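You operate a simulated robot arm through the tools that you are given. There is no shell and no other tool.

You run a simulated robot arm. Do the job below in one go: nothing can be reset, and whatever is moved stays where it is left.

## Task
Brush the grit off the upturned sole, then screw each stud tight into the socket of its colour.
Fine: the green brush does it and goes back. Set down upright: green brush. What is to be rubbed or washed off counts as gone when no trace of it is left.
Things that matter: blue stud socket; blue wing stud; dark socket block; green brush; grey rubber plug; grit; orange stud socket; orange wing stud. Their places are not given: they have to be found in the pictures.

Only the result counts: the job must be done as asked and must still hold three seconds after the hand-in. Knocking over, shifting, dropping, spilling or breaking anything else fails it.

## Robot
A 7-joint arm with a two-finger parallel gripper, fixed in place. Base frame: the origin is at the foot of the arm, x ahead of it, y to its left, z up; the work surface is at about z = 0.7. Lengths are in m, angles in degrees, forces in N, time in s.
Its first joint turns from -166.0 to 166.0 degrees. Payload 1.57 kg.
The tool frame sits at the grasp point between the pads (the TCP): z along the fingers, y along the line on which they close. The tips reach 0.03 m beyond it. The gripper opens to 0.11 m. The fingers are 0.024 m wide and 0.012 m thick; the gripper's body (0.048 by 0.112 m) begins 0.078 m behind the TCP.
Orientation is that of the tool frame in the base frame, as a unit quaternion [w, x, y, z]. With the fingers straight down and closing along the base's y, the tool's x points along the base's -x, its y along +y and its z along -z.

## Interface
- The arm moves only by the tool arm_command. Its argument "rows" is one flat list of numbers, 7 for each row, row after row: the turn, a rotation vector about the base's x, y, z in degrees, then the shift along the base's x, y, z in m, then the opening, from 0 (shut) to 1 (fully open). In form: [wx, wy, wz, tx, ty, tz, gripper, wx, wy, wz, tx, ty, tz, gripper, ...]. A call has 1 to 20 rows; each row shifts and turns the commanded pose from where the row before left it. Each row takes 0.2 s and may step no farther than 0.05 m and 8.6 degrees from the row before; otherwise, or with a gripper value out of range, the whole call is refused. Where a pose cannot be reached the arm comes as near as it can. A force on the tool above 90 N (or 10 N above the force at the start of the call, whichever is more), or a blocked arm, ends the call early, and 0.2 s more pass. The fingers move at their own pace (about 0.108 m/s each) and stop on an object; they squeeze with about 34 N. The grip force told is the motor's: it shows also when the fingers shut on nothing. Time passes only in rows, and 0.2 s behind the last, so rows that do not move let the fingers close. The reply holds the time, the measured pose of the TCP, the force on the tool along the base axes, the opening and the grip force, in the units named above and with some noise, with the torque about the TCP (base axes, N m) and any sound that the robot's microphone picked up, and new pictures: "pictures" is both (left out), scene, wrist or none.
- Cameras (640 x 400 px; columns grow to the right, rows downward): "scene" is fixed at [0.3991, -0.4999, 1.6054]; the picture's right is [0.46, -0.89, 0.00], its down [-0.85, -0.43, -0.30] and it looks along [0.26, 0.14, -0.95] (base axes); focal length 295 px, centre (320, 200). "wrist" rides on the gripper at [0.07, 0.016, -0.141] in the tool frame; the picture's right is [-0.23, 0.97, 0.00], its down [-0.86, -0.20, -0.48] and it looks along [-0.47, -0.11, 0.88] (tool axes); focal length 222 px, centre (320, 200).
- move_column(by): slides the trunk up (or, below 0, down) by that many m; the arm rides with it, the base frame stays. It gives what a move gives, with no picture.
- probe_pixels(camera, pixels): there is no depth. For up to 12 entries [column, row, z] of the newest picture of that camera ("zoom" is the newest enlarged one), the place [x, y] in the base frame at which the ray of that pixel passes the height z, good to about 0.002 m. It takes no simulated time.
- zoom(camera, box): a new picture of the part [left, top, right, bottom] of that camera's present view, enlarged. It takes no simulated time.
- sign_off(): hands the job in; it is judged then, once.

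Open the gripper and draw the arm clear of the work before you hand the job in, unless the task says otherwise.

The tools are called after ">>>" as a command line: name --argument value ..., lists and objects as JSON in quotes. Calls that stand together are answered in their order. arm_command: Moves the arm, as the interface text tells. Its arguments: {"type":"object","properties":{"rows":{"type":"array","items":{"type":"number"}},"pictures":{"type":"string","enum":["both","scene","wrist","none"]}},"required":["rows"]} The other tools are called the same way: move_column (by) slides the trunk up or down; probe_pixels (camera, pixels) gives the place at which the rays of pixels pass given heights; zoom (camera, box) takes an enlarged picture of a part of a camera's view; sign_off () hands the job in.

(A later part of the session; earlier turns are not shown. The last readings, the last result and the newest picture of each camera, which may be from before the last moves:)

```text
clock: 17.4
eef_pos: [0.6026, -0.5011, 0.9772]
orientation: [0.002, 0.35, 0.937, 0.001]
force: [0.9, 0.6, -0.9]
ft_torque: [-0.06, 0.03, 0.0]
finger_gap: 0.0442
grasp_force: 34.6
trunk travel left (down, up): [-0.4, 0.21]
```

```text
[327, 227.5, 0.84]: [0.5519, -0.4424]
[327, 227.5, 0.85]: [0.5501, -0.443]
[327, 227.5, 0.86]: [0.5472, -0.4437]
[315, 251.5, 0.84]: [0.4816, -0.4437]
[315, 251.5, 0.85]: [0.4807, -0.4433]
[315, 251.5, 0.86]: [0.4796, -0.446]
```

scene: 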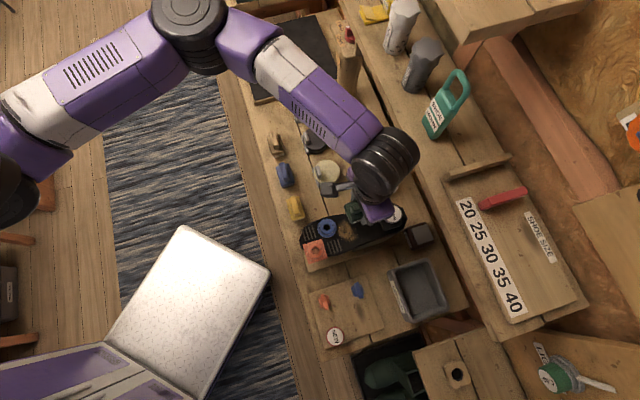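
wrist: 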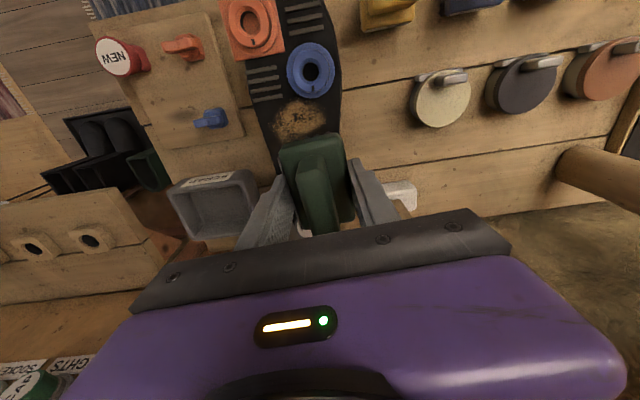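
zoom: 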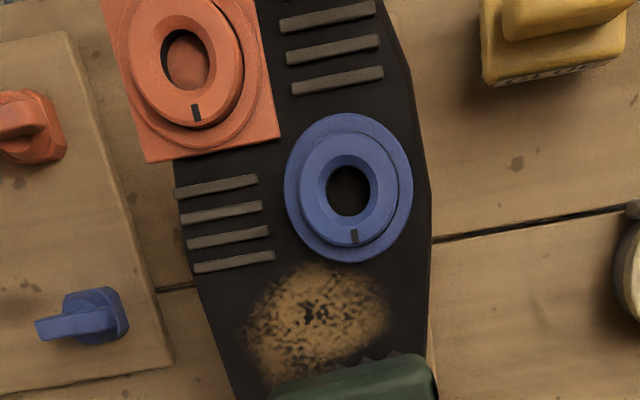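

I probe the dark clump in the grit (scene (345.1,232.7), wrist (296.3,117)) for the sole height and then the grit's outline.

>>> probe_pixels --camera "scene" --pixels '[[345.1, 232.7, 0.83], [345.1, 232.7, 0.84], [345.1, 232.7, 0.85], [338.1, 228.6, 0.842], [344.1, 220.2, 0.842], [358.4, 237.1, 0.842], [349.4, 244, 0.842], [356, 233, 0.842], [340, 237, 0.842]]'

>>> probe_pixels --camera "wrist" --pixels '[[296.3, 117, 0.83], [296.3, 117, 0.84], [296.3, 117, 0.85], [249.8, 22.7, 0.84], [249.8, 22.7, 0.85], [249.8, 22.7, 0.86], [310.5, 71.3, 0.857]]'

```text
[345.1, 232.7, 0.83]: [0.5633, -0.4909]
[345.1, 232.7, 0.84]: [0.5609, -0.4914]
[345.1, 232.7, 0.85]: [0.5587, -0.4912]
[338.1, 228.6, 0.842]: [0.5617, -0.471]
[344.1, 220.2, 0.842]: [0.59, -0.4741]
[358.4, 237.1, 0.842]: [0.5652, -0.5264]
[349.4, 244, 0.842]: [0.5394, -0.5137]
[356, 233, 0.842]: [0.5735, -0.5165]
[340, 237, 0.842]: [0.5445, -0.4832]
```

```text
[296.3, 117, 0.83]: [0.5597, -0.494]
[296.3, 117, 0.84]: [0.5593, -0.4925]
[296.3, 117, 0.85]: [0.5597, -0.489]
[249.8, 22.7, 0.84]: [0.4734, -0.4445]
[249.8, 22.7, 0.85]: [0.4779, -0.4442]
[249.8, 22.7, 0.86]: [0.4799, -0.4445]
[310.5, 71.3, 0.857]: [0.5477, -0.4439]
```

The sole surface is at z≈0.845 and the grit is centered at (0.5625,-0.495), the socket flange being about 6 mm from its edge. I place the brush center slightly heel-ward at (0.585,-0.515) and descend to z≈0.903 before feeling for contact.

>>> arm_command --rows '[0, 0, 0, -0.0174, -0.0136, -0.03, 0, 0, 0, 0, 0, 0, -0.03, 0, 0, 0, 0, 0, 0, -0.014, 0]'

>>> zoom --camera "wrist" --box '[220, 50, 420, 250]'

>>> zoom --camera "scene" --box '[295, 180, 415, 275]'

```text
clock: 18.2
eef_pos: [0.5829, -0.5156, 0.9024]
orientation: [0.002, 0.349, 0.937, 0.002]
force: [-0.6, 0.9, -1.6]
ft_torque: [-0.01, -0.02, -0.01]
finger_gap: 0.0443
grasp_force: 34.2
trunk travel left (down, up): [-0.4, 0.21]
```

scene: 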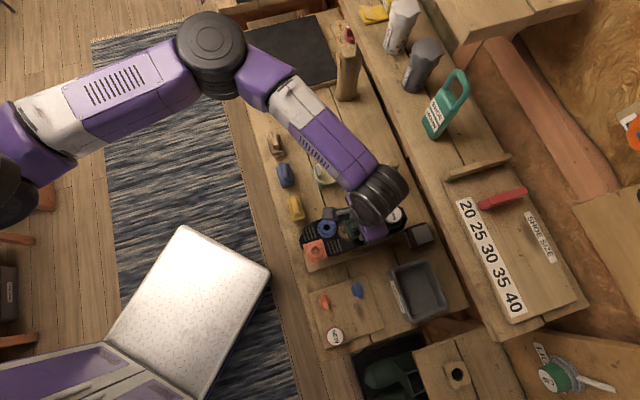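
wrist: 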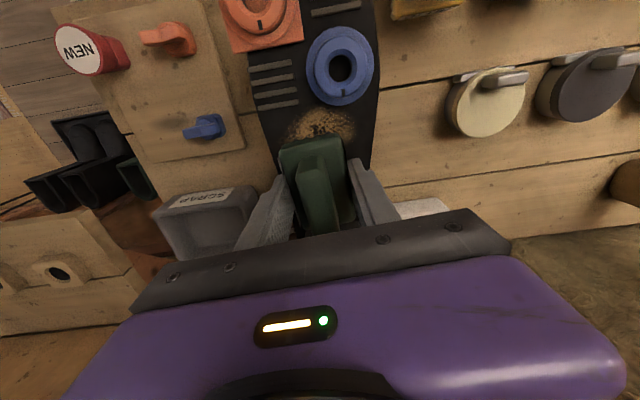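

```text
2.00 times, centred on (320, 150) of wrist
```

zoom: 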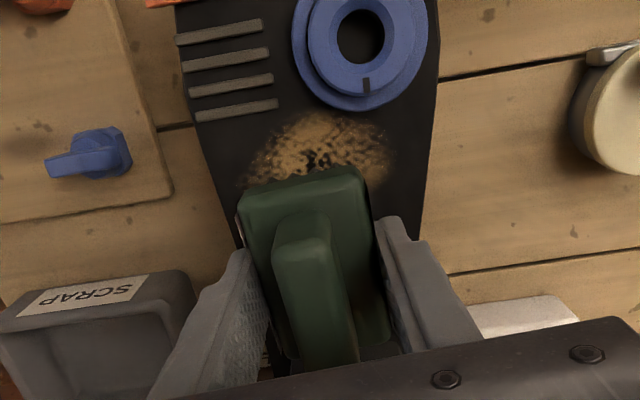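

```text
4.21 times, centred on (355, 228) of scene
```

zoom: 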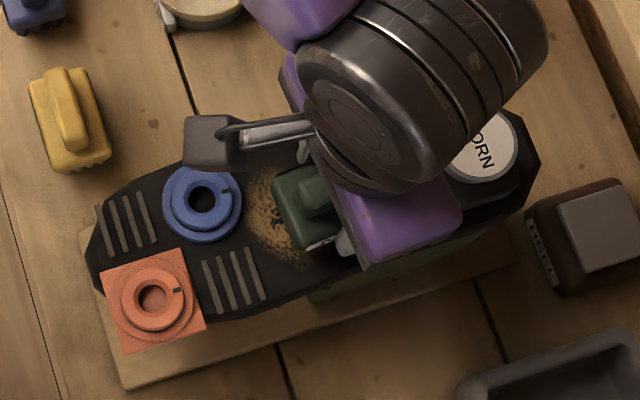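

The brush end sits over the grit, clear of the blue socket by more than a centimetre. I lower in 1.5 mm steps to feel for the sole.

>>> arm_command --rows '[0, 0, 0, 0, 0, -0.0015, 0, 0, 0, 0, 0, 0, -0.0015, 0, 0, 0, 0, 0, 0, -0.0015, 0, 0, 0, 0, 0, 0, -0.0015, 0]' --pictures "none"

```text
clock: 19.2
eef_pos: [0.5835, -0.5148, 0.8969]
orientation: [0.002, 0.35, 0.937, 0.0]
force: [0.0, 0.5, 0.3]
ft_torque: [-0.04, 0.05, 0.0]
finger_gap: 0.0441
grasp_force: 34.0
trunk travel left (down, up): [-0.4, 0.21]
```

The vertical force rose from about -1.1 to 0.3 N, perhaps first touch. I lower two more millimetres.

>>> arm_command --rows '[0, 0, 0, 0, 0, -0.001, 0, 0, 0, 0, 0, 0, -0.001, 0]' --pictures "none"

```text
clock: 19.8
eef_pos: [0.583, -0.5147, 0.8976]
orientation: [0.004, 0.349, 0.937, 0.002]
force: [1.4, 2.7, 20.0]
ft_torque: [0.26, 0.48, -0.03]
finger_gap: 0.0444
grasp_force: 34.0
trunk travel left (down, up): [-0.4, 0.21]
```

That gave 20 N: firm contact at TCP z≈0.897. I back off 1 mm for light pressure and make the first strokes on the left part of the grit, staying away from the socket.

>>> arm_command --rows '[0, 0, 0, 0, 0, 0.001, 0, 0, 0, 0, -0.0059, -0.0068, 0, 0, 0, 0, 0, -0.0059, -0.0068, 0, 0, 0, 0, 0, -0.0045, 0.0039, 0, 0, 0, 0, 0, -0.0045, 0.0039, 0, 0, 0, 0, 0, 0.0091, -0.0079, 0, 0, 0, 0, 0, 0.0091, -0.0079, 0, 0, 0, 0, 0, -0.0091, 0.0079, 0, 0, 0, 0, 0, -0.0091, 0.0079, 0, 0, 0, 0, 0, 0.0091, -0.0079, 0, 0, 0, 0, 0, 0.0091, -0.0079, 0, 0]'

>>> zoom --camera "wrist" --box '[220, 50, 420, 250]'

>>> zoom --camera "scene" --box '[295, 190, 395, 275]'

```text
clock: 22.2
eef_pos: [0.5791, -0.5358, 0.8952]
orientation: [0.002, 0.351, 0.936, 0.001]
force: [-7.3, 4.6, 9.4]
ft_torque: [0.37, 0.67, -0.05]
finger_gap: 0.0442
grasp_force: 33.8
trunk travel left (down, up): [-0.4, 0.21]
```

scene: 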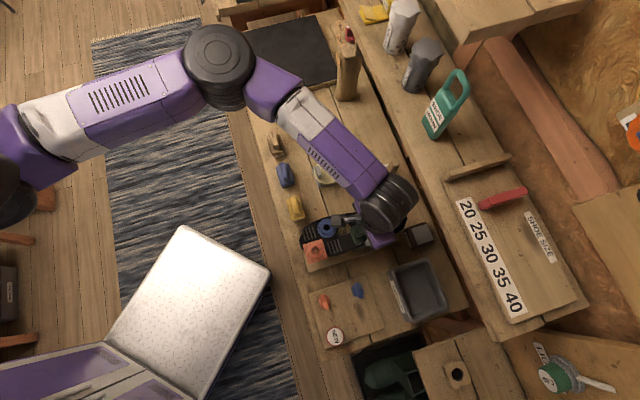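
wrist: 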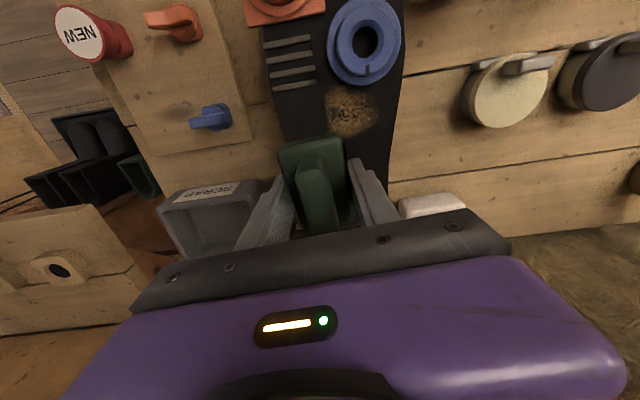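

```text
2.00 times, centred on (320, 150) of wrist
```

zoom: 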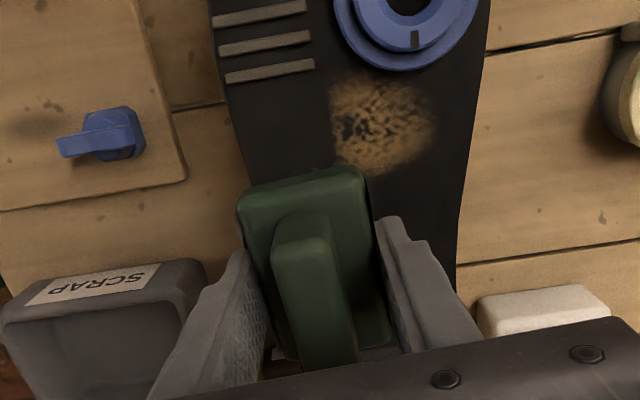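

```text
4.71 times, centred on (345, 232) of scene
```

zoom: 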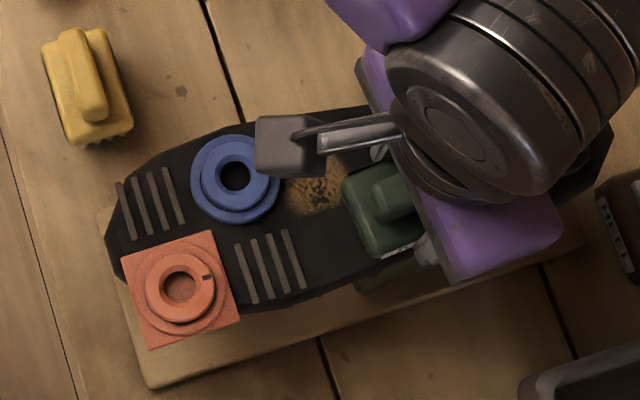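

Brushing works: the swept left part is clean and the rest of the grit remains at wrist zoom (385,120). I continue with strokes at further lateral positions, stopping short of the blue socket's flange.

>>> arm_command --rows '[0, 0, 0, 0.0049, 0.0057, 0, 0, 0, 0, 0, 0.0049, 0.0057, 0, 0, 0, 0, 0, -0.0083, 0.0072, 0, 0, 0, 0, 0, -0.0083, 0.0072, 0, 0, 0, 0, 0, 0.0083, -0.0072, 0, 0, 0, 0, 0, 0.0083, -0.0072, 0, 0, 0, 0, 0, 0.0043, 0.0049, 0, 0, 0, 0, 0, 0.0043, 0.0049, 0, 0, 0, 0, 0, -0.00755, 0.00656, 0, 0, 0, 0, 0, -0.00755, 0.00656, 0, 0, 0, 0, 0, 0.00755, -0.00656, 0, 0, 0, 0, 0, 0.00755, -0.00656, 0, 0]'

>>> zoom --camera "wrist" --box '[220, 50, 420, 250]'

```text
clock: 24.8
eef_pos: [0.5996, -0.5146, 0.8963]
orientation: [0.002, 0.35, 0.937, 0.001]
force: [-0.4, 0.3, -0.8]
ft_torque: [0.01, -0.01, 0.0]
finger_gap: 0.0442
grasp_force: 34.1
trunk travel left (down, up): [-0.4, 0.21]
```

scene: 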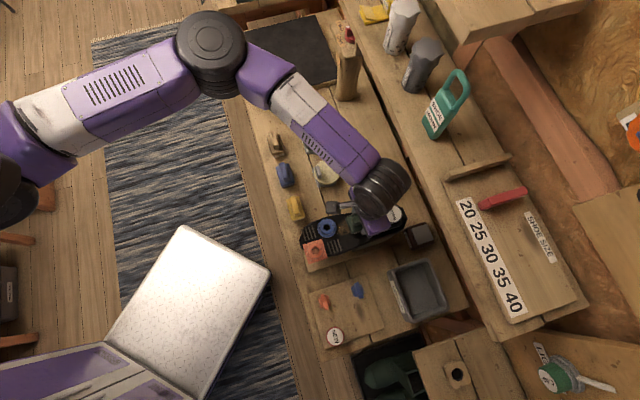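
wrist: 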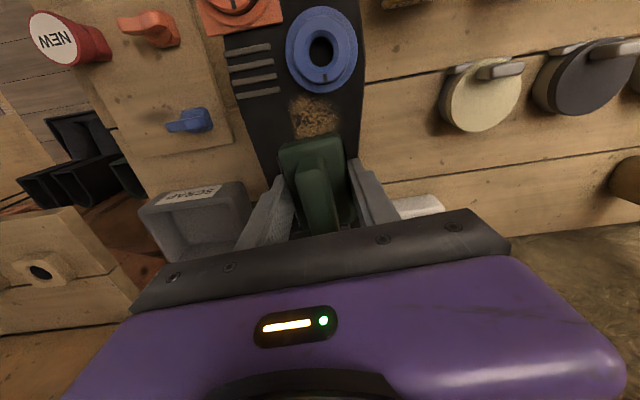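

```text
2.00 times, centred on (320, 150) of wrist
```

zoom: 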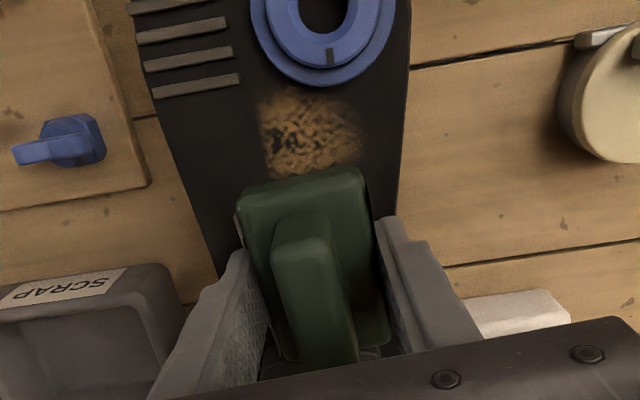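

Contact was lost on these strokes (force back to -0.8 N), so the remaining grit is unchanged. I lower by small steps to regain contact.

>>> arm_command --rows '[0, 0, 0, 0, 0, -0.001, 0, 0, 0, 0, 0, 0, -0.0005, 0]' --pictures "none"

```text
clock: 25.4
eef_pos: [0.5989, -0.5155, 0.8955]
orientation: [0.002, 0.35, 0.937, 0.001]
force: [0.2, 1.7, 5.7]
ft_torque: [0.12, 0.25, -0.06]
finger_gap: 0.0446
grasp_force: 33.5
trunk travel left (down, up): [-0.4, 0.21]
```

Contact is back with 5.7 N. I stroke again here, then at two neighbouring lateral positions.

>>> arm_command --rows '[0, 0, 0, -0.0081, 0.007, -0.0003, 0, 0, 0, 0, -0.0081, 0.007, 0, 0, 0, 0, 0, 0.0081, -0.007, 0, 0, 0, 0, 0, 0.0081, -0.007, 0, 0, 0, 0, 0, -0.0043, -0.0049, 0, 0, 0, 0, 0, -0.0043, -0.0049, 0, 0, 0, 0, 0, -0.0081, 0.007, 0, 0, 0, 0, 0, -0.0089, 0.0077, 0, 0, 0, 0, 0, 0.0089, -0.0077, 0, 0, 0, 0, 0, 0.0081, -0.007, 0, 0]'

>>> zoom --camera "wrist" --box '[220, 50, 420, 250]'

```text
clock: 27.6
eef_pos: [0.5882, -0.5249, 0.894]
orientation: [0.001, 0.352, 0.936, 0.001]
force: [-15.1, 9.2, 20.7]
ft_torque: [0.17, 0.62, -0.14]
finger_gap: 0.0443
grasp_force: 34.2
trunk travel left (down, up): [-0.4, 0.21]
```

scene: 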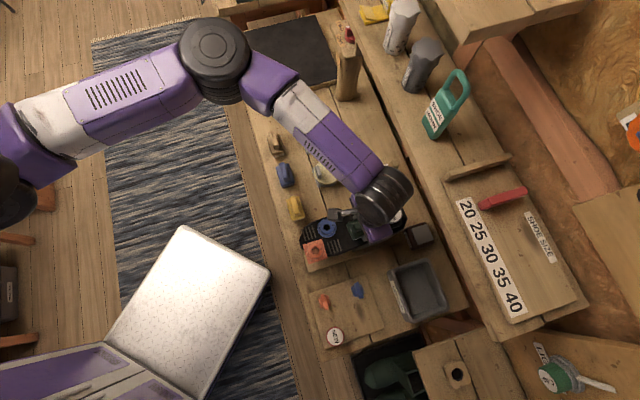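
wrist: 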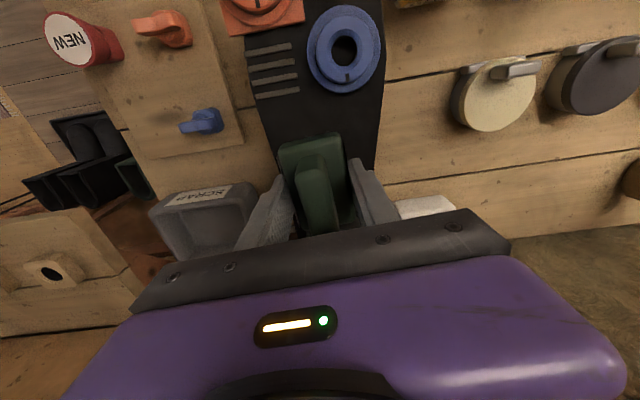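

```text
2.00 times, centred on (320, 150) of wrist
```

zoom: 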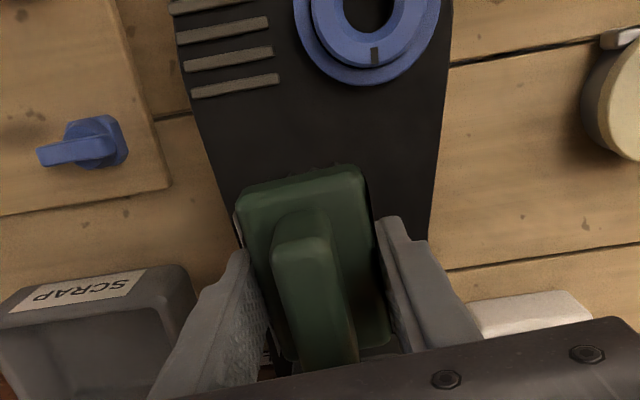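

All visible grit is gone. I lift the brush clear by 0.09 m and inspect the whole area closely for any trace.

>>> arm_command --rows '[0, 0, 0, 0, 0, 0.01, 0, 0, 0, 0, 0.006, -0.005, 0.04, 0, 0, 0, 0, 0.012, -0.01, 0.04, 0]'

>>> zoom --camera "wrist" --box '[250, 50, 390, 150]'

>>> zoom --camera "scene" --box '[300, 200, 400, 265]'

```text
clock: 28.4
eef_pos: [0.6093, -0.5403, 0.9844]
orientation: [0.001, 0.349, 0.937, 0.002]
force: [-0.2, -0.8, -1.5]
ft_torque: [0.0, 0.01, 0.01]
finger_gap: 0.0443
grasp_force: 33.8
trunk travel left (down, up): [-0.4, 0.21]
```

scene: 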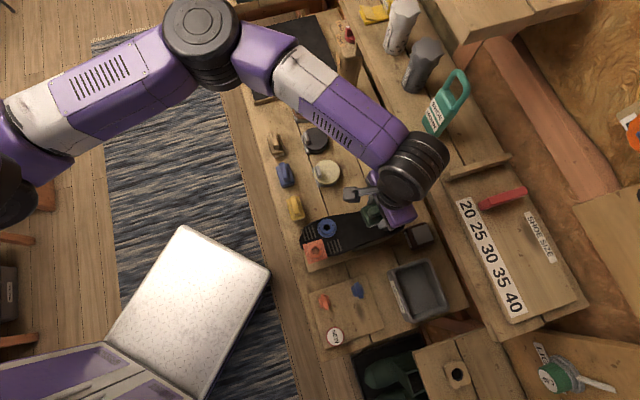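
wrist: 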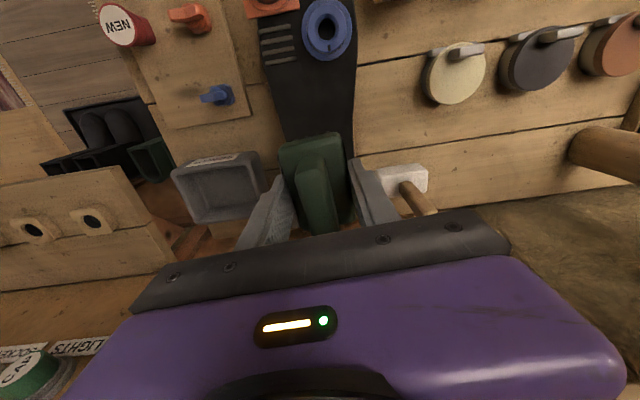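

```text
4.00 times, centred on (320, 100) of wrist
```

zoom: 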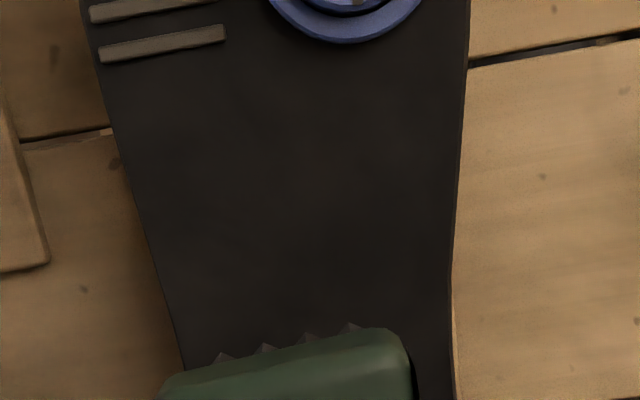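

```text
6.15 times, centred on (350, 232) of scene
```

zoom: 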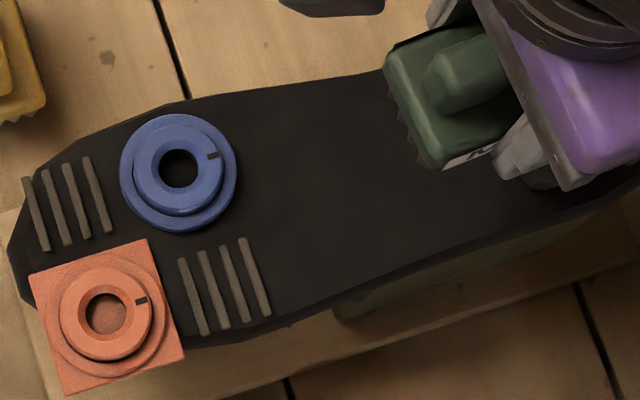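

The sole is clean in both views. I carry the brush back to its original place (0.827,-0.077), turning it +85.5° back to its original yaw.

>>> arm_command --rows '[0, 0, 7.125, 0.01814, 0.03861, 0, 0, 0, 0, 7.125, 0.01814, 0.03861, 0, 0, 0, 0, 7.125, 0.01814, 0.03861, 0, 0, 0, 0, 7.125, 0.01814, 0.03861, 0, 0, 0, 0, 7.125, 0.01814, 0.03861, 0, 0, 0, 0, 7.125, 0.01814, 0.03861, 0, 0, 0, 0, 7.125, 0.01814, 0.03861, 0, 0, 0, 0, 7.125, 0.01814, 0.03861, 0, 0, 0, 0, 7.125, 0.01814, 0.03861, 0, 0, 0, 0, 7.125, 0.01814, 0.03861, 0, 0, 0, 0, 7.125, 0.01814, 0.03861, 0, 0, 0, 0, 7.125, 0.01814, 0.03861, 0, 0, 0, 0, 0, 0, 0, 0, 0]'

```text
clock: 31.2
eef_pos: [0.826, -0.0752, 0.9835]
orientation: [0.001, -0.379, 0.925, 0.002]
force: [0.0, -0.8, -1.6]
ft_torque: [0.01, 0.03, 0.0]
finger_gap: 0.0444
grasp_force: 34.2
trunk travel left (down, up): [-0.4, 0.21]
```

scene: 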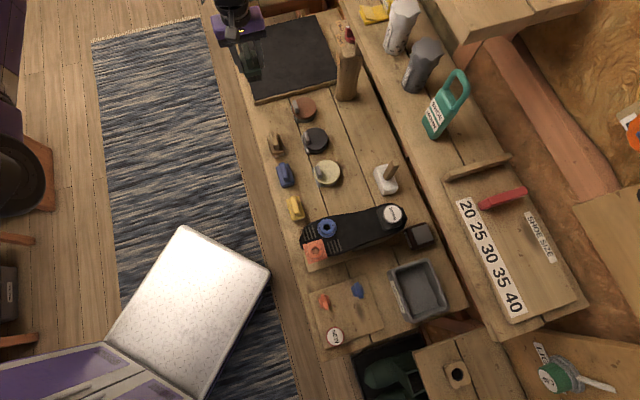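
wrist: 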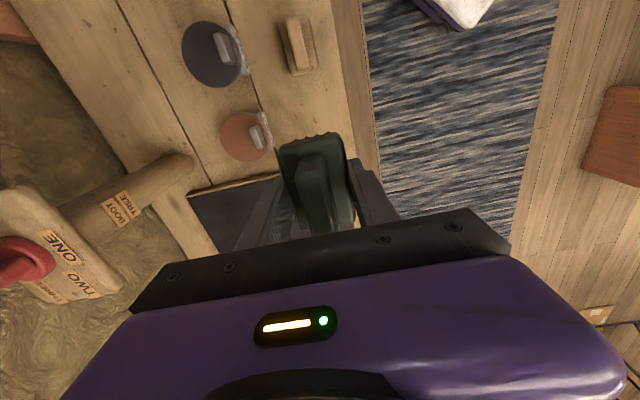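

The brush is above its original spot at (0.826,-0.075). I descend to z≈0.757 and then feel for the table.

>>> arm_command --rows '[0, 0, 0, 0.0008, -0.0018, -0.04, 0, 0, 0, 0, 0, 0, -0.045, 0, 0, 0, 0, 0, 0, -0.045, 0, 0, 0, 0, 0, 0, -0.045, 0, 0, 0, 0, 0, 0, -0.035, 0, 0, 0, 0, 0, 0, -0.0165, 0, 0, 0, 0, 0, 0, 0, 0]' --pictures "wrist"

```text
clock: 32.8
eef_pos: [0.8268, -0.079, 0.757]
orientation: [0.001, -0.378, 0.926, 0.002]
force: [-0.9, -0.3, -0.6]
ft_torque: [0.03, -0.01, -0.02]
finger_gap: 0.0443
grasp_force: 34.3
trunk travel left (down, up): [-0.4, 0.21]
```

wrist: 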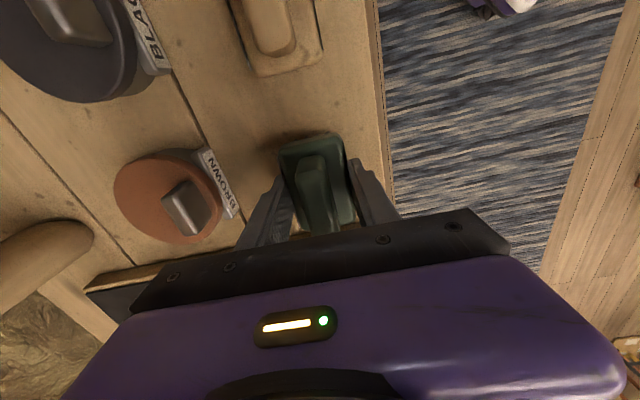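

No contact yet at z=0.757. I lower in 1.5 mm steps to the expected touch at about 0.748.

>>> arm_command --rows '[0, 0, 0, 0, 0, -0.0015, 0, 0, 0, 0, 0, 0, -0.0015, 0, 0, 0, 0, 0, 0, -0.0015, 0, 0, 0, 0, 0, 0, -0.0015, 0]' --pictures "none"

```text
clock: 33.8
eef_pos: [0.8258, -0.0788, 0.752]
orientation: [0.001, -0.379, 0.925, 0.004]
force: [0.4, 0.3, -0.7]
ft_torque: [0.01, -0.02, 0.01]
finger_gap: 0.0439
grasp_force: 34.5
trunk travel left (down, up): [-0.4, 0.21]
```

>>> arm_command --rows '[0, 0, 0, 0, 0, -0.001, 0, 0, 0, 0, 0, 0, -0.001, 0]' --pictures "none"

```text
clock: 34.4
eef_pos: [0.8258, -0.0787, 0.7488]
orientation: [0.0, -0.379, 0.925, 0.003]
force: [0.2, 0.2, -1.5]
ft_torque: [-0.03, 0.02, 0.02]
finger_gap: 0.0444
grasp_force: 33.8
trunk travel left (down, up): [-0.4, 0.21]
```

Still no contact at 0.7488; I go down another 1.5 mm in small steps.

>>> arm_command --rows '[0, 0, 0, 0, 0, -0.0008, 0, 0, 0, 0, 0, 0, -0.0007, 0]' --pictures "none"

```text
clock: 35.0
eef_pos: [0.8262, -0.0786, 0.7482]
orientation: [0.0, -0.379, 0.925, 0.002]
force: [0.5, -0.1, -0.8]
ft_torque: [0.01, 0.04, 0.03]
finger_gap: 0.0441
grasp_force: 34.3
trunk travel left (down, up): [-0.4, 0.21]
```

>>> arm_command --rows '[0, 0, 0, 0, 0, -0.0007, 0, 0, 0, 0, 0, 0, -0.0005, 0]' --pictures "none"

```text
clock: 35.6
eef_pos: [0.826, -0.0786, 0.7478]
orientation: [0.001, -0.378, 0.926, 0.002]
force: [0.0, 0.4, -1.1]
ft_torque: [0.03, -0.02, 0.01]
finger_gap: 0.0442
grasp_force: 34.0
trunk travel left (down, up): [-0.4, 0.21]
```

Still free. I continue down with another 1.2 mm.

>>> arm_command --rows '[0, 0, 0, 0, 0, -0.0006, 0, 0, 0, 0, 0, 0, -0.0006, 0]' --pictures "none"

```text
clock: 36.2
eef_pos: [0.8263, -0.0786, 0.7456]
orientation: [0.001, -0.379, 0.925, 0.002]
force: [-0.1, 0.1, -1.7]
ft_torque: [0.0, 0.02, 0.0]
finger_gap: 0.0443
grasp_force: 33.9
trunk travel left (down, up): [-0.4, 0.21]
```

Presumably the pressing shifted the brush up slightly in the grip. I keep lowering by 1 mm steps.

>>> arm_command --rows '[0, 0, 0, 0, 0, -0.001, 0, 0, 0, 0, 0, 0, -0.001, 0]' --pictures "both"

>>> zoom --camera "scene" --box '[250, 90, 300, 140]'

```text
clock: 36.8
eef_pos: [0.8265, -0.0783, 0.7455]
orientation: [0.0, -0.379, 0.926, 0.002]
force: [-2.4, 1.0, 6.2]
ft_torque: [-0.23, 0.11, -0.1]
finger_gap: 0.0444
grasp_force: 34.0
trunk travel left (down, up): [-0.4, 0.21]
```

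scene: 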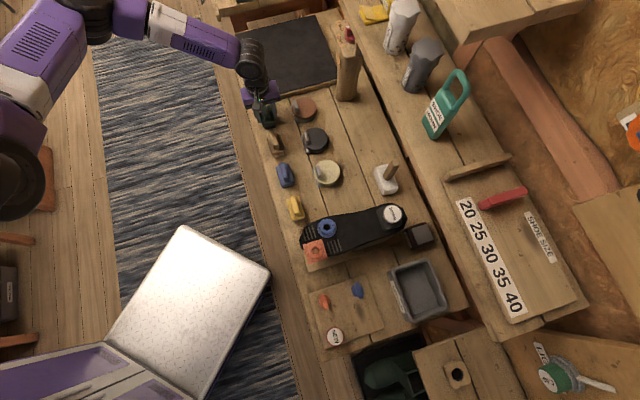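
wrist: 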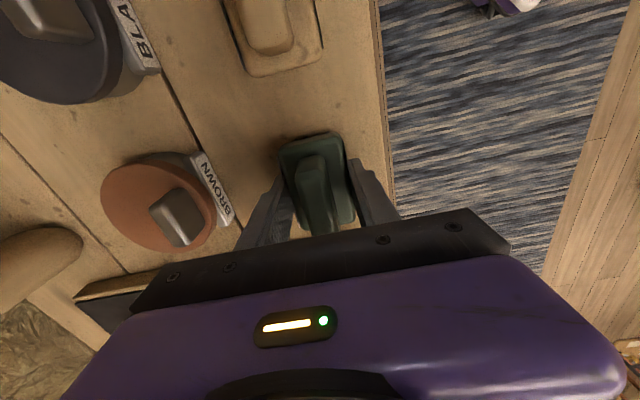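

```text
8.00 times, centred on (275, 115) of scene
```

zoom: 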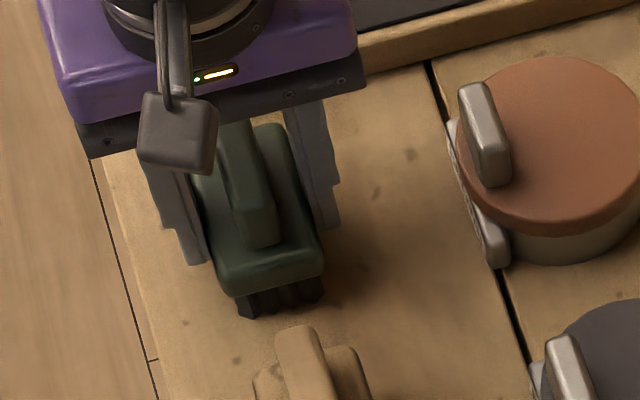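

Contact is made (6 N) and the brush stands upright at its spot. I open the fingers and then rise straight up.

>>> arm_command --rows '[0, 0, 0, 0, 0, 0.0005, 0, 0, 0, 0, 0, 0, 0, 0.65, 0, 0, 0, 0, 0, 0, 0.65, 0, 0, 0, 0, 0, 0, 0.65, 0, 0, 0, 0, 0, 0.02, 0.65, 0, 0, 0, 0, 0, 0.04, 0.65, 0, 0, 0, 0, 0, 0.045, 0.65, 0, 0, 0, 0, 0, 0.045, 0.65]'

>>> zoom --camera "scene" --box '[250, 90, 300, 140]'

>>> zoom --camera "wrist" --box '[258, 93, 386, 173]'

```text
clock: 38.6
eef_pos: [0.8247, -0.0793, 0.8935]
orientation: [0.001, -0.38, 0.925, 0.002]
force: [0.1, 0.3, -0.4]
ft_torque: [-0.04, 0.03, -0.02]
finger_gap: 0.0716
grasp_force: 0.1
trunk travel left (down, up): [-0.4, 0.21]
```

scene: 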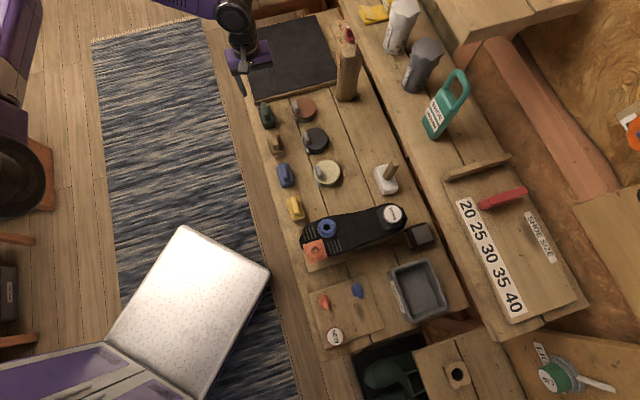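
wrist: 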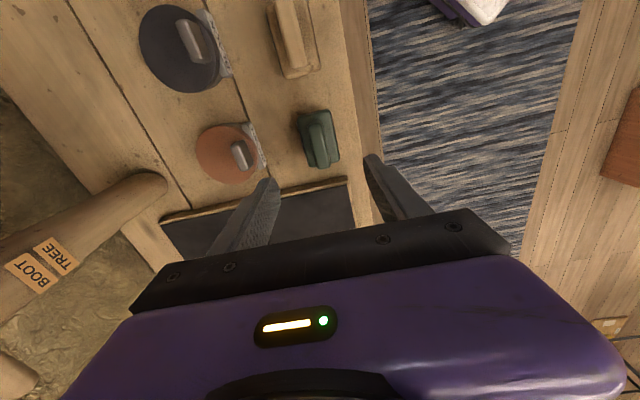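

```text
8.00 times, centred on (275, 115) of scene
```

zoom: 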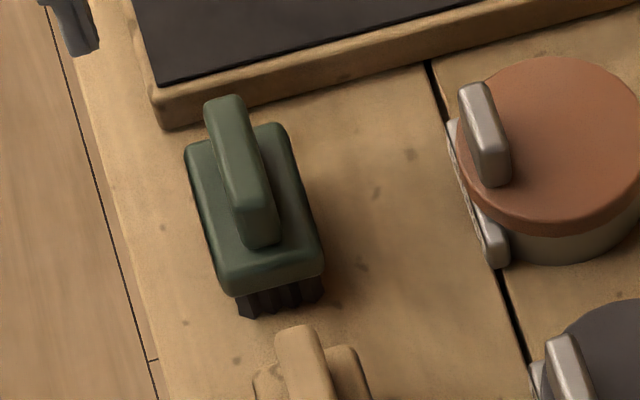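

```text
5.00 times, centred on (322, 133) of wrist
```

zoom: 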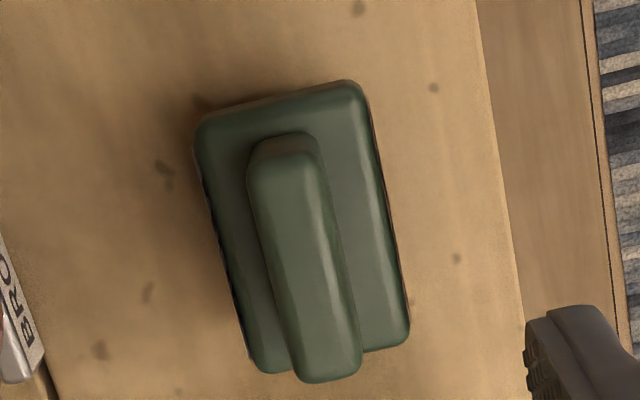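

The brush is back as at the start, upright. Next I rise and travel to the studs around (0.42,-0.555), keeping the yaw at 44° since the wings also lie at about 45°.

>>> arm_command --rows '[0, 0, 0, 0, 0, 0.045, 0.65, 0, 0, 0, 0, 0, 0.045, 0.65, 0, 0, 0, -0.027, -0.0317, 0, 0.65, 0, 0, 0, -0.027, -0.0317, 0, 0.65, 0, 0, 0, -0.027, -0.0317, 0, 0.65, 0, 0, 0, -0.027, -0.0317, 0, 0.65, 0, 0, 0, -0.027, -0.0317, 0, 0.65, 0, 0, 0, -0.027, -0.0317, 0, 0.65, 0, 0, 0, -0.027, -0.0317, 0, 0.65, 0, 0, 0, -0.027, -0.0317, 0, 0.65, 0, 0, 0, -0.027, -0.0317, 0, 0.65, 0, 0, 0, -0.027, -0.0317, 0, 0.65, 0, 0, 0, -0.027, -0.0317, 0, 0.65, 0, 0, 0, -0.027, -0.0317, 0, 0.65, 0, 0, 0, -0.027, -0.0317, 0, 0.65, 0, 0, 0, -0.027, -0.0317, 0, 0.65, 0, 0, 0, -0.027, -0.0317, 0, 0.65]'

```text
clock: 42.2
eef_pos: [0.4214, -0.5538, 0.9842]
orientation: [0.001, -0.379, 0.925, 0.001]
force: [0.9, 0.4, 0.3]
ft_torque: [-0.01, 0.08, 0.01]
finger_gap: 0.0714
grasp_force: 0.1
trunk travel left (down, up): [-0.4, 0.21]
```

scene: 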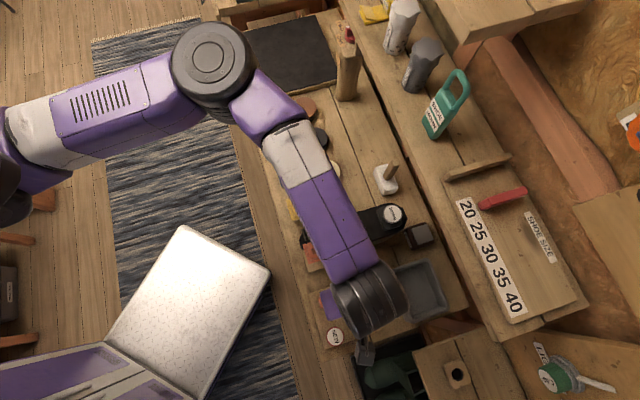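
wrist: 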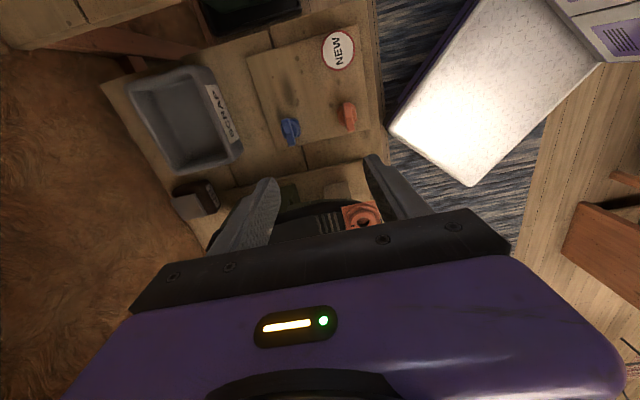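

The arm holds yaw 44° here too. The studs appear at wrist (290,130) blue and (347,116) orange; I zoom and probe them.

>>> zoom --camera "wrist" --box '[270, 90, 370, 155]'

>>> zoom --camera "wrist" --box '[310, 185, 390, 235]'

```text
6.15 times, centred on (320, 122) of wrist
```

zoom: 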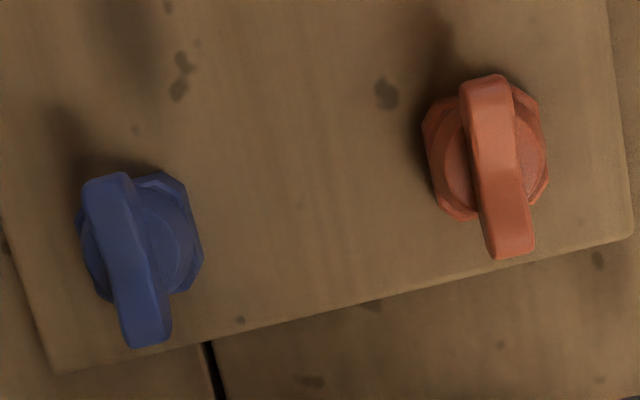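

```text
8.00 times, centred on (350, 210) of wrist
```

zoom: 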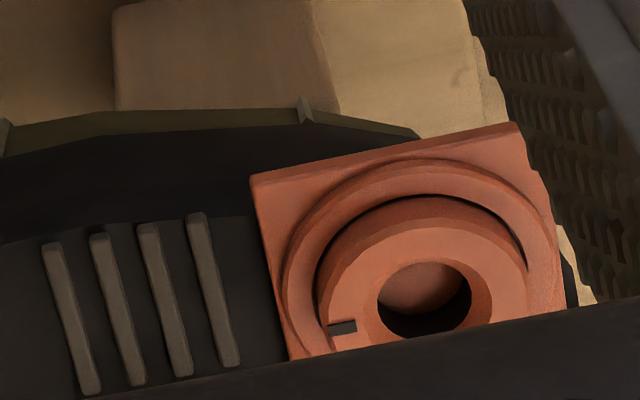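

I probe the wing centres and ends from both cameras (scene (324.7,302)/(359,290.5); wrist zoom positions converted) to get their heights and yaws.

>>> probe_pixels --camera "scene" --pixels '[[324.7, 302, 0.74], [324.7, 302, 0.76], [359, 290.5, 0.74], [359, 290.5, 0.76], [322.5, 295.5, 0.755], [326.7, 309.0, 0.755], [356.5, 283.8, 0.755], [361.3, 297, 0.755]]'

>>> probe_pixels --camera "wrist" --pixels '[[349.6, 116.7, 0.74], [349.6, 116.7, 0.76], [288.9, 132.3, 0.74], [288.9, 132.3, 0.76], [347.2, 102.8, 0.755], [351.7, 130.1, 0.755], [285.4, 118.7, 0.755], [292.0, 144.8, 0.755], [346.4, 119.0, 0.72], [346.4, 119.0, 0.74]]'

```text
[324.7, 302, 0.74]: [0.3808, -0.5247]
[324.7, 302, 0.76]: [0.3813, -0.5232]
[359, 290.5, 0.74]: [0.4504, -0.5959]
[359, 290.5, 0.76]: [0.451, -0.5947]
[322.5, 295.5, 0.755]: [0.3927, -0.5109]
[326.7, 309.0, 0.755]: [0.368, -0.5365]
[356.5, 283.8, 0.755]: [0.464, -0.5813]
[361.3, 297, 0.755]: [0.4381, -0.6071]
```

```text
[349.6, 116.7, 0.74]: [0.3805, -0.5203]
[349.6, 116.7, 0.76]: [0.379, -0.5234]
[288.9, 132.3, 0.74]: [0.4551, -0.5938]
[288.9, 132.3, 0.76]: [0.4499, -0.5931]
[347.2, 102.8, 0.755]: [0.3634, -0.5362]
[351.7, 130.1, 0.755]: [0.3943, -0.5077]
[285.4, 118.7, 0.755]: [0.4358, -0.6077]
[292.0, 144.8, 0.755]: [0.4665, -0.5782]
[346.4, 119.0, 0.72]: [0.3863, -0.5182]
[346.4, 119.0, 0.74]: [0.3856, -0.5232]
```

Both wings are at ≈44.5° yaw, matching the tool: orange wing top (0.380,-0.5235,0.757), blue (0.4505,-0.594,0.758). I move above the orange stud for a close look before gripping.

>>> arm_command --rows '[0, 0, 0, -0.0083, 0.0061, -0.03, 0.4, 0, 0, 0, -0.0083, 0.0061, -0.03, 0.4, 0, 0, 0, -0.0083, 0.0061, -0.03, 0.4, 0, 0, 0, -0.0083, 0.0061, -0.03, 0.4, 0, 0, 0, -0.0082, 0.0059, -0.03, 0.4]'

>>> zoom --camera "wrist" --box '[260, 100, 380, 200]'

```text
clock: 43.4
eef_pos: [0.3802, -0.5259, 0.8343]
orientation: [0.0, -0.378, 0.926, 0.001]
force: [0.2, 0.2, 0.7]
ft_torque: [0.03, -0.01, -0.01]
finger_gap: 0.0438
grasp_force: 0.0
trunk travel left (down, up): [-0.4, 0.21]
```

scene: 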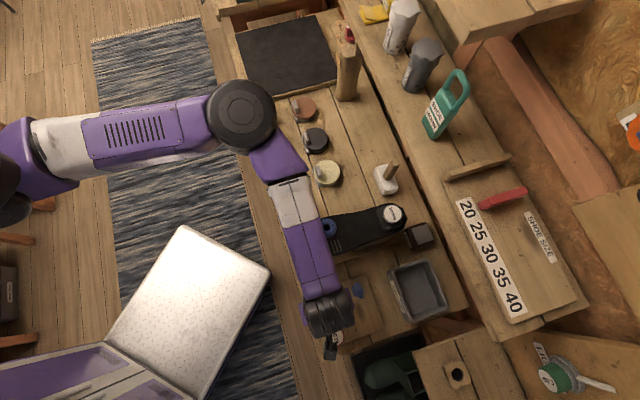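
wrist: 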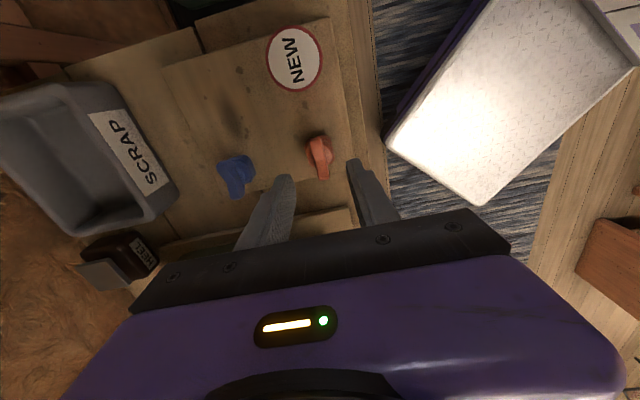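

```text
4.00 times, centred on (320, 150) of wrist
```

zoom: 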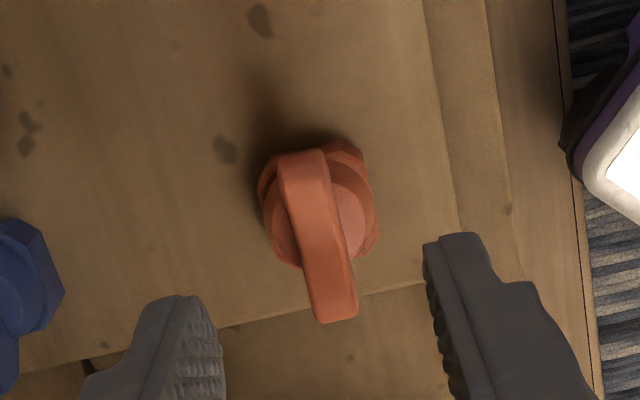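

I probe the wing and flange centre positions in this closer zoom.

>>> probe_pixels --camera "zoom" --pixels '[[303, 165, 0.757], [337, 308, 0.757], [320, 236, 0.757], [320, 236, 0.75], [320, 236, 0.765], [318, 205, 0.72], [318, 205, 0.73], [318, 205, 0.74], [262, 210, 0.73], [378, 205, 0.73]]'

```text
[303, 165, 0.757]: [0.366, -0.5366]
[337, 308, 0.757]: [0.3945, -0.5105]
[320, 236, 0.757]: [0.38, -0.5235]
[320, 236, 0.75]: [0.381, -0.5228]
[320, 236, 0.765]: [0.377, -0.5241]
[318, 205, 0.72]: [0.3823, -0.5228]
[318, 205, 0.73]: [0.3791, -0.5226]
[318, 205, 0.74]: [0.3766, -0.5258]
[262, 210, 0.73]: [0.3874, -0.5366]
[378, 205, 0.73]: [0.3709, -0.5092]
```

The stud's axis is at about (0.380,-0.5235). I centre on it and descend to z≈0.772 (tips 0.742), watching the force.

>>> arm_command --rows '[0, 0, 0, 0, 0.002, -0.03, 0.3, 0, 0, 0, 0, 0, -0.025, 0.3, 0, 0, 0, 0, 0, -0.007, 0.3]' --pictures "wrist"

>>> zoom --camera "wrist" --box '[260, 120, 380, 220]'

```text
clock: 44.2
eef_pos: [0.3794, -0.522, 0.7721]
orientation: [0.0, -0.378, 0.926, 0.001]
force: [0.2, 0.6, 0.3]
ft_torque: [0.01, 0.0, -0.02]
finger_gap: 0.033
grasp_force: 0.0
trunk travel left (down, up): [-0.4, 0.21]
```

wrist: 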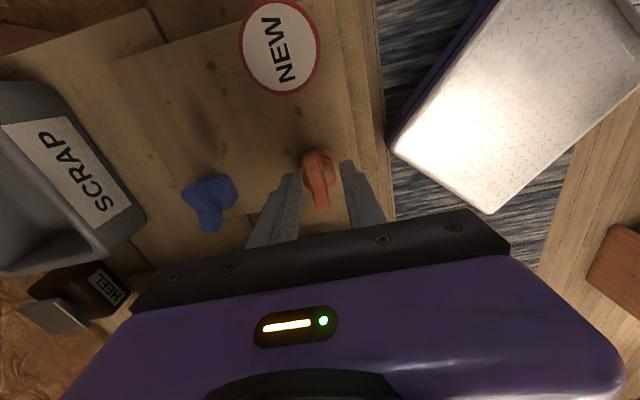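

```text
4.00 times, centred on (320, 170) of wrist
```

zoom: 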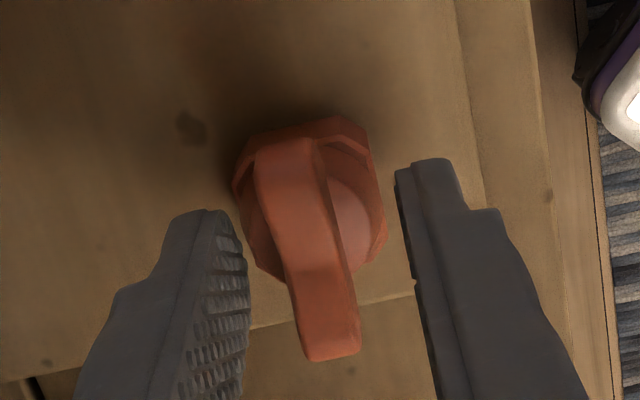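

The wing sits about 2-3 mm nearer the left finger, so I shift the tool by (+0.0015,-0.002) and lower to z≈0.766.

>>> arm_command --rows '[0, 0, 0, 0.0015, -0.002, 0, 0.3, 0, 0, 0, 0, 0, -0.003, 0.3, 0, 0, 0, 0, 0, -0.003, 0.3]' --pictures "wrist"

>>> zoom --camera "wrist" --box '[260, 120, 380, 220]'

```text
clock: 45.0
eef_pos: [0.3806, -0.5235, 0.7663]
orientation: [0.0, -0.378, 0.926, 0.003]
force: [0.3, -0.5, 0.3]
ft_torque: [-0.02, -0.01, -0.01]
finger_gap: 0.033
grasp_force: 0.1
trunk travel left (down, up): [-0.4, 0.21]
```

wrist: 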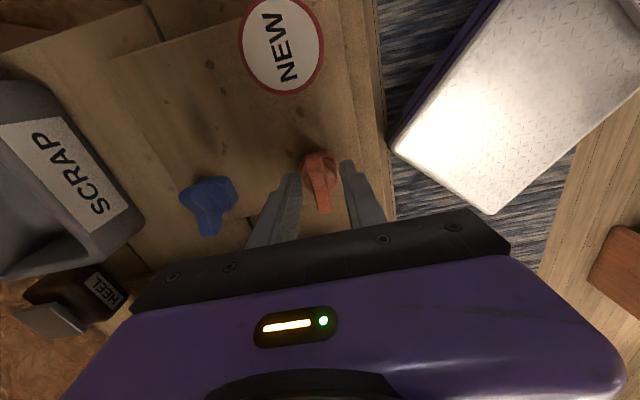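

```text
4.00 times, centred on (320, 170) of wrist
```

zoom: 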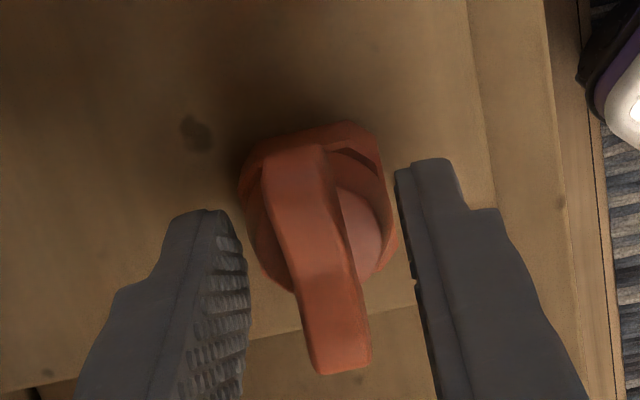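

Now centred. I narrow the opening to 0.024 m and lower another 4 mm by small steps, feeling for the flange.

>>> arm_command --rows '[0, 0, 0, 0, 0, 0, 0.22, 0, 0, 0, 0, 0, 0, 0.22, 0, 0, 0, 0, 0, -0.0015, 0.22, 0, 0, 0, 0, 0, -0.0015, 0.22, 0, 0, 0, 0, 0, -0.001, 0.22]' --pictures "none"

```text
clock: 46.2
eef_pos: [0.3802, -0.5241, 0.7628]
orientation: [-0.001, -0.379, 0.925, 0.002]
force: [0.8, -0.2, 9.5]
ft_torque: [0.01, -0.03, -0.02]
finger_gap: 0.0272
grasp_force: 33.9
trunk travel left (down, up): [-0.4, 0.21]
```

The fingers met the hub (width 0.027) below the wing at tip height ≈0.734. I reopen, rise to z≈0.769 and close on the wing itself.

>>> arm_command --rows '[0, 0, 0, 0, 0, 0, 0.32, 0, 0, 0, 0, 0, 0.006, 0.32, 0, 0, 0, 0, 0, 0, 0.32]' --pictures "wrist"

>>> zoom --camera "wrist" --box '[260, 120, 380, 220]'

```text
clock: 47.0
eef_pos: [0.3827, -0.5225, 0.768]
orientation: [0.002, -0.379, 0.926, 0.002]
force: [0.2, 0.9, 0.7]
ft_torque: [0.0, -0.02, -0.01]
finger_gap: 0.0353
grasp_force: 0.0
trunk travel left (down, up): [-0.4, 0.21]
```

wrist: 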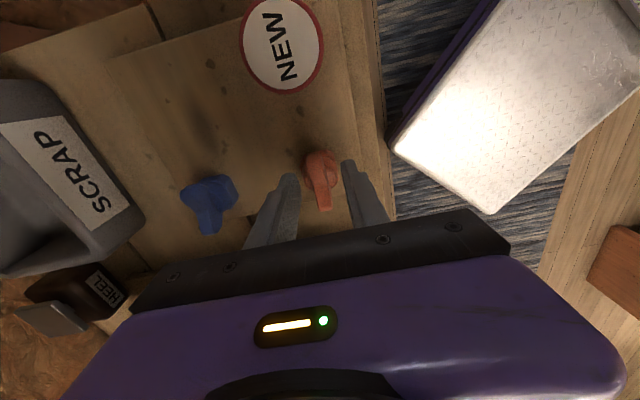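

```text
4.00 times, centred on (320, 170) of wrist
```

zoom: 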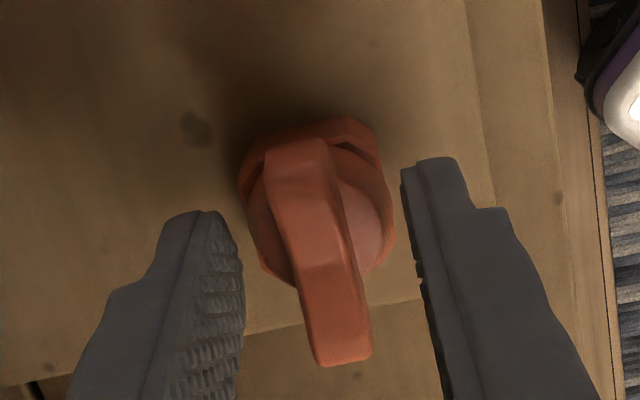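

The wing is centred between the fingers. I close the gripper on it.

>>> arm_command --rows '[0, 0, 0, 0, 0, 0, 0, 0, 0, 0, 0, 0, 0, 0, 0, 0, 0, 0, 0, 0, 0, 0, 0, 0, 0, 0, 0, 0]' --pictures "wrist"

>>> zoom --camera "wrist" --box '[260, 120, 380, 220]'

```text
clock: 48.0
eef_pos: [0.3815, -0.5234, 0.7672]
orientation: [0.001, -0.379, 0.925, 0.003]
force: [0.3, -0.1, 0.5]
ft_torque: [-0.02, 0.01, 0.0]
finger_gap: 0.0234
grasp_force: 33.9
trunk travel left (down, up): [-0.4, 0.21]
```

wrist: 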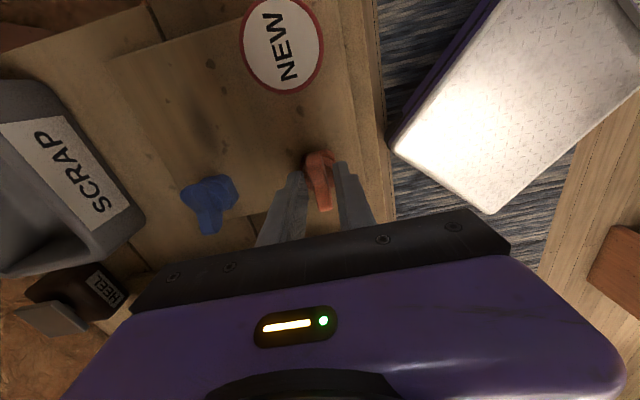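

```text
4.00 times, centred on (320, 170) of wrist
```

zoom: 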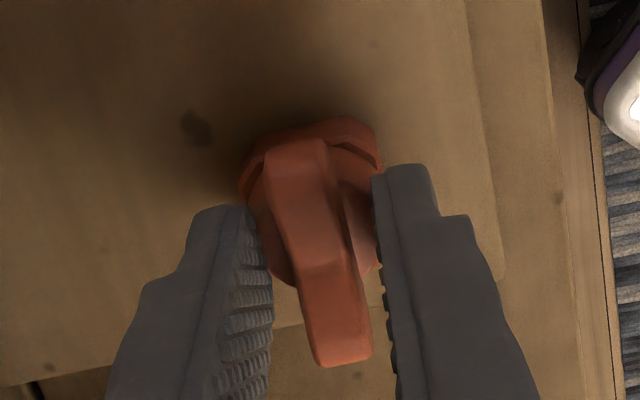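

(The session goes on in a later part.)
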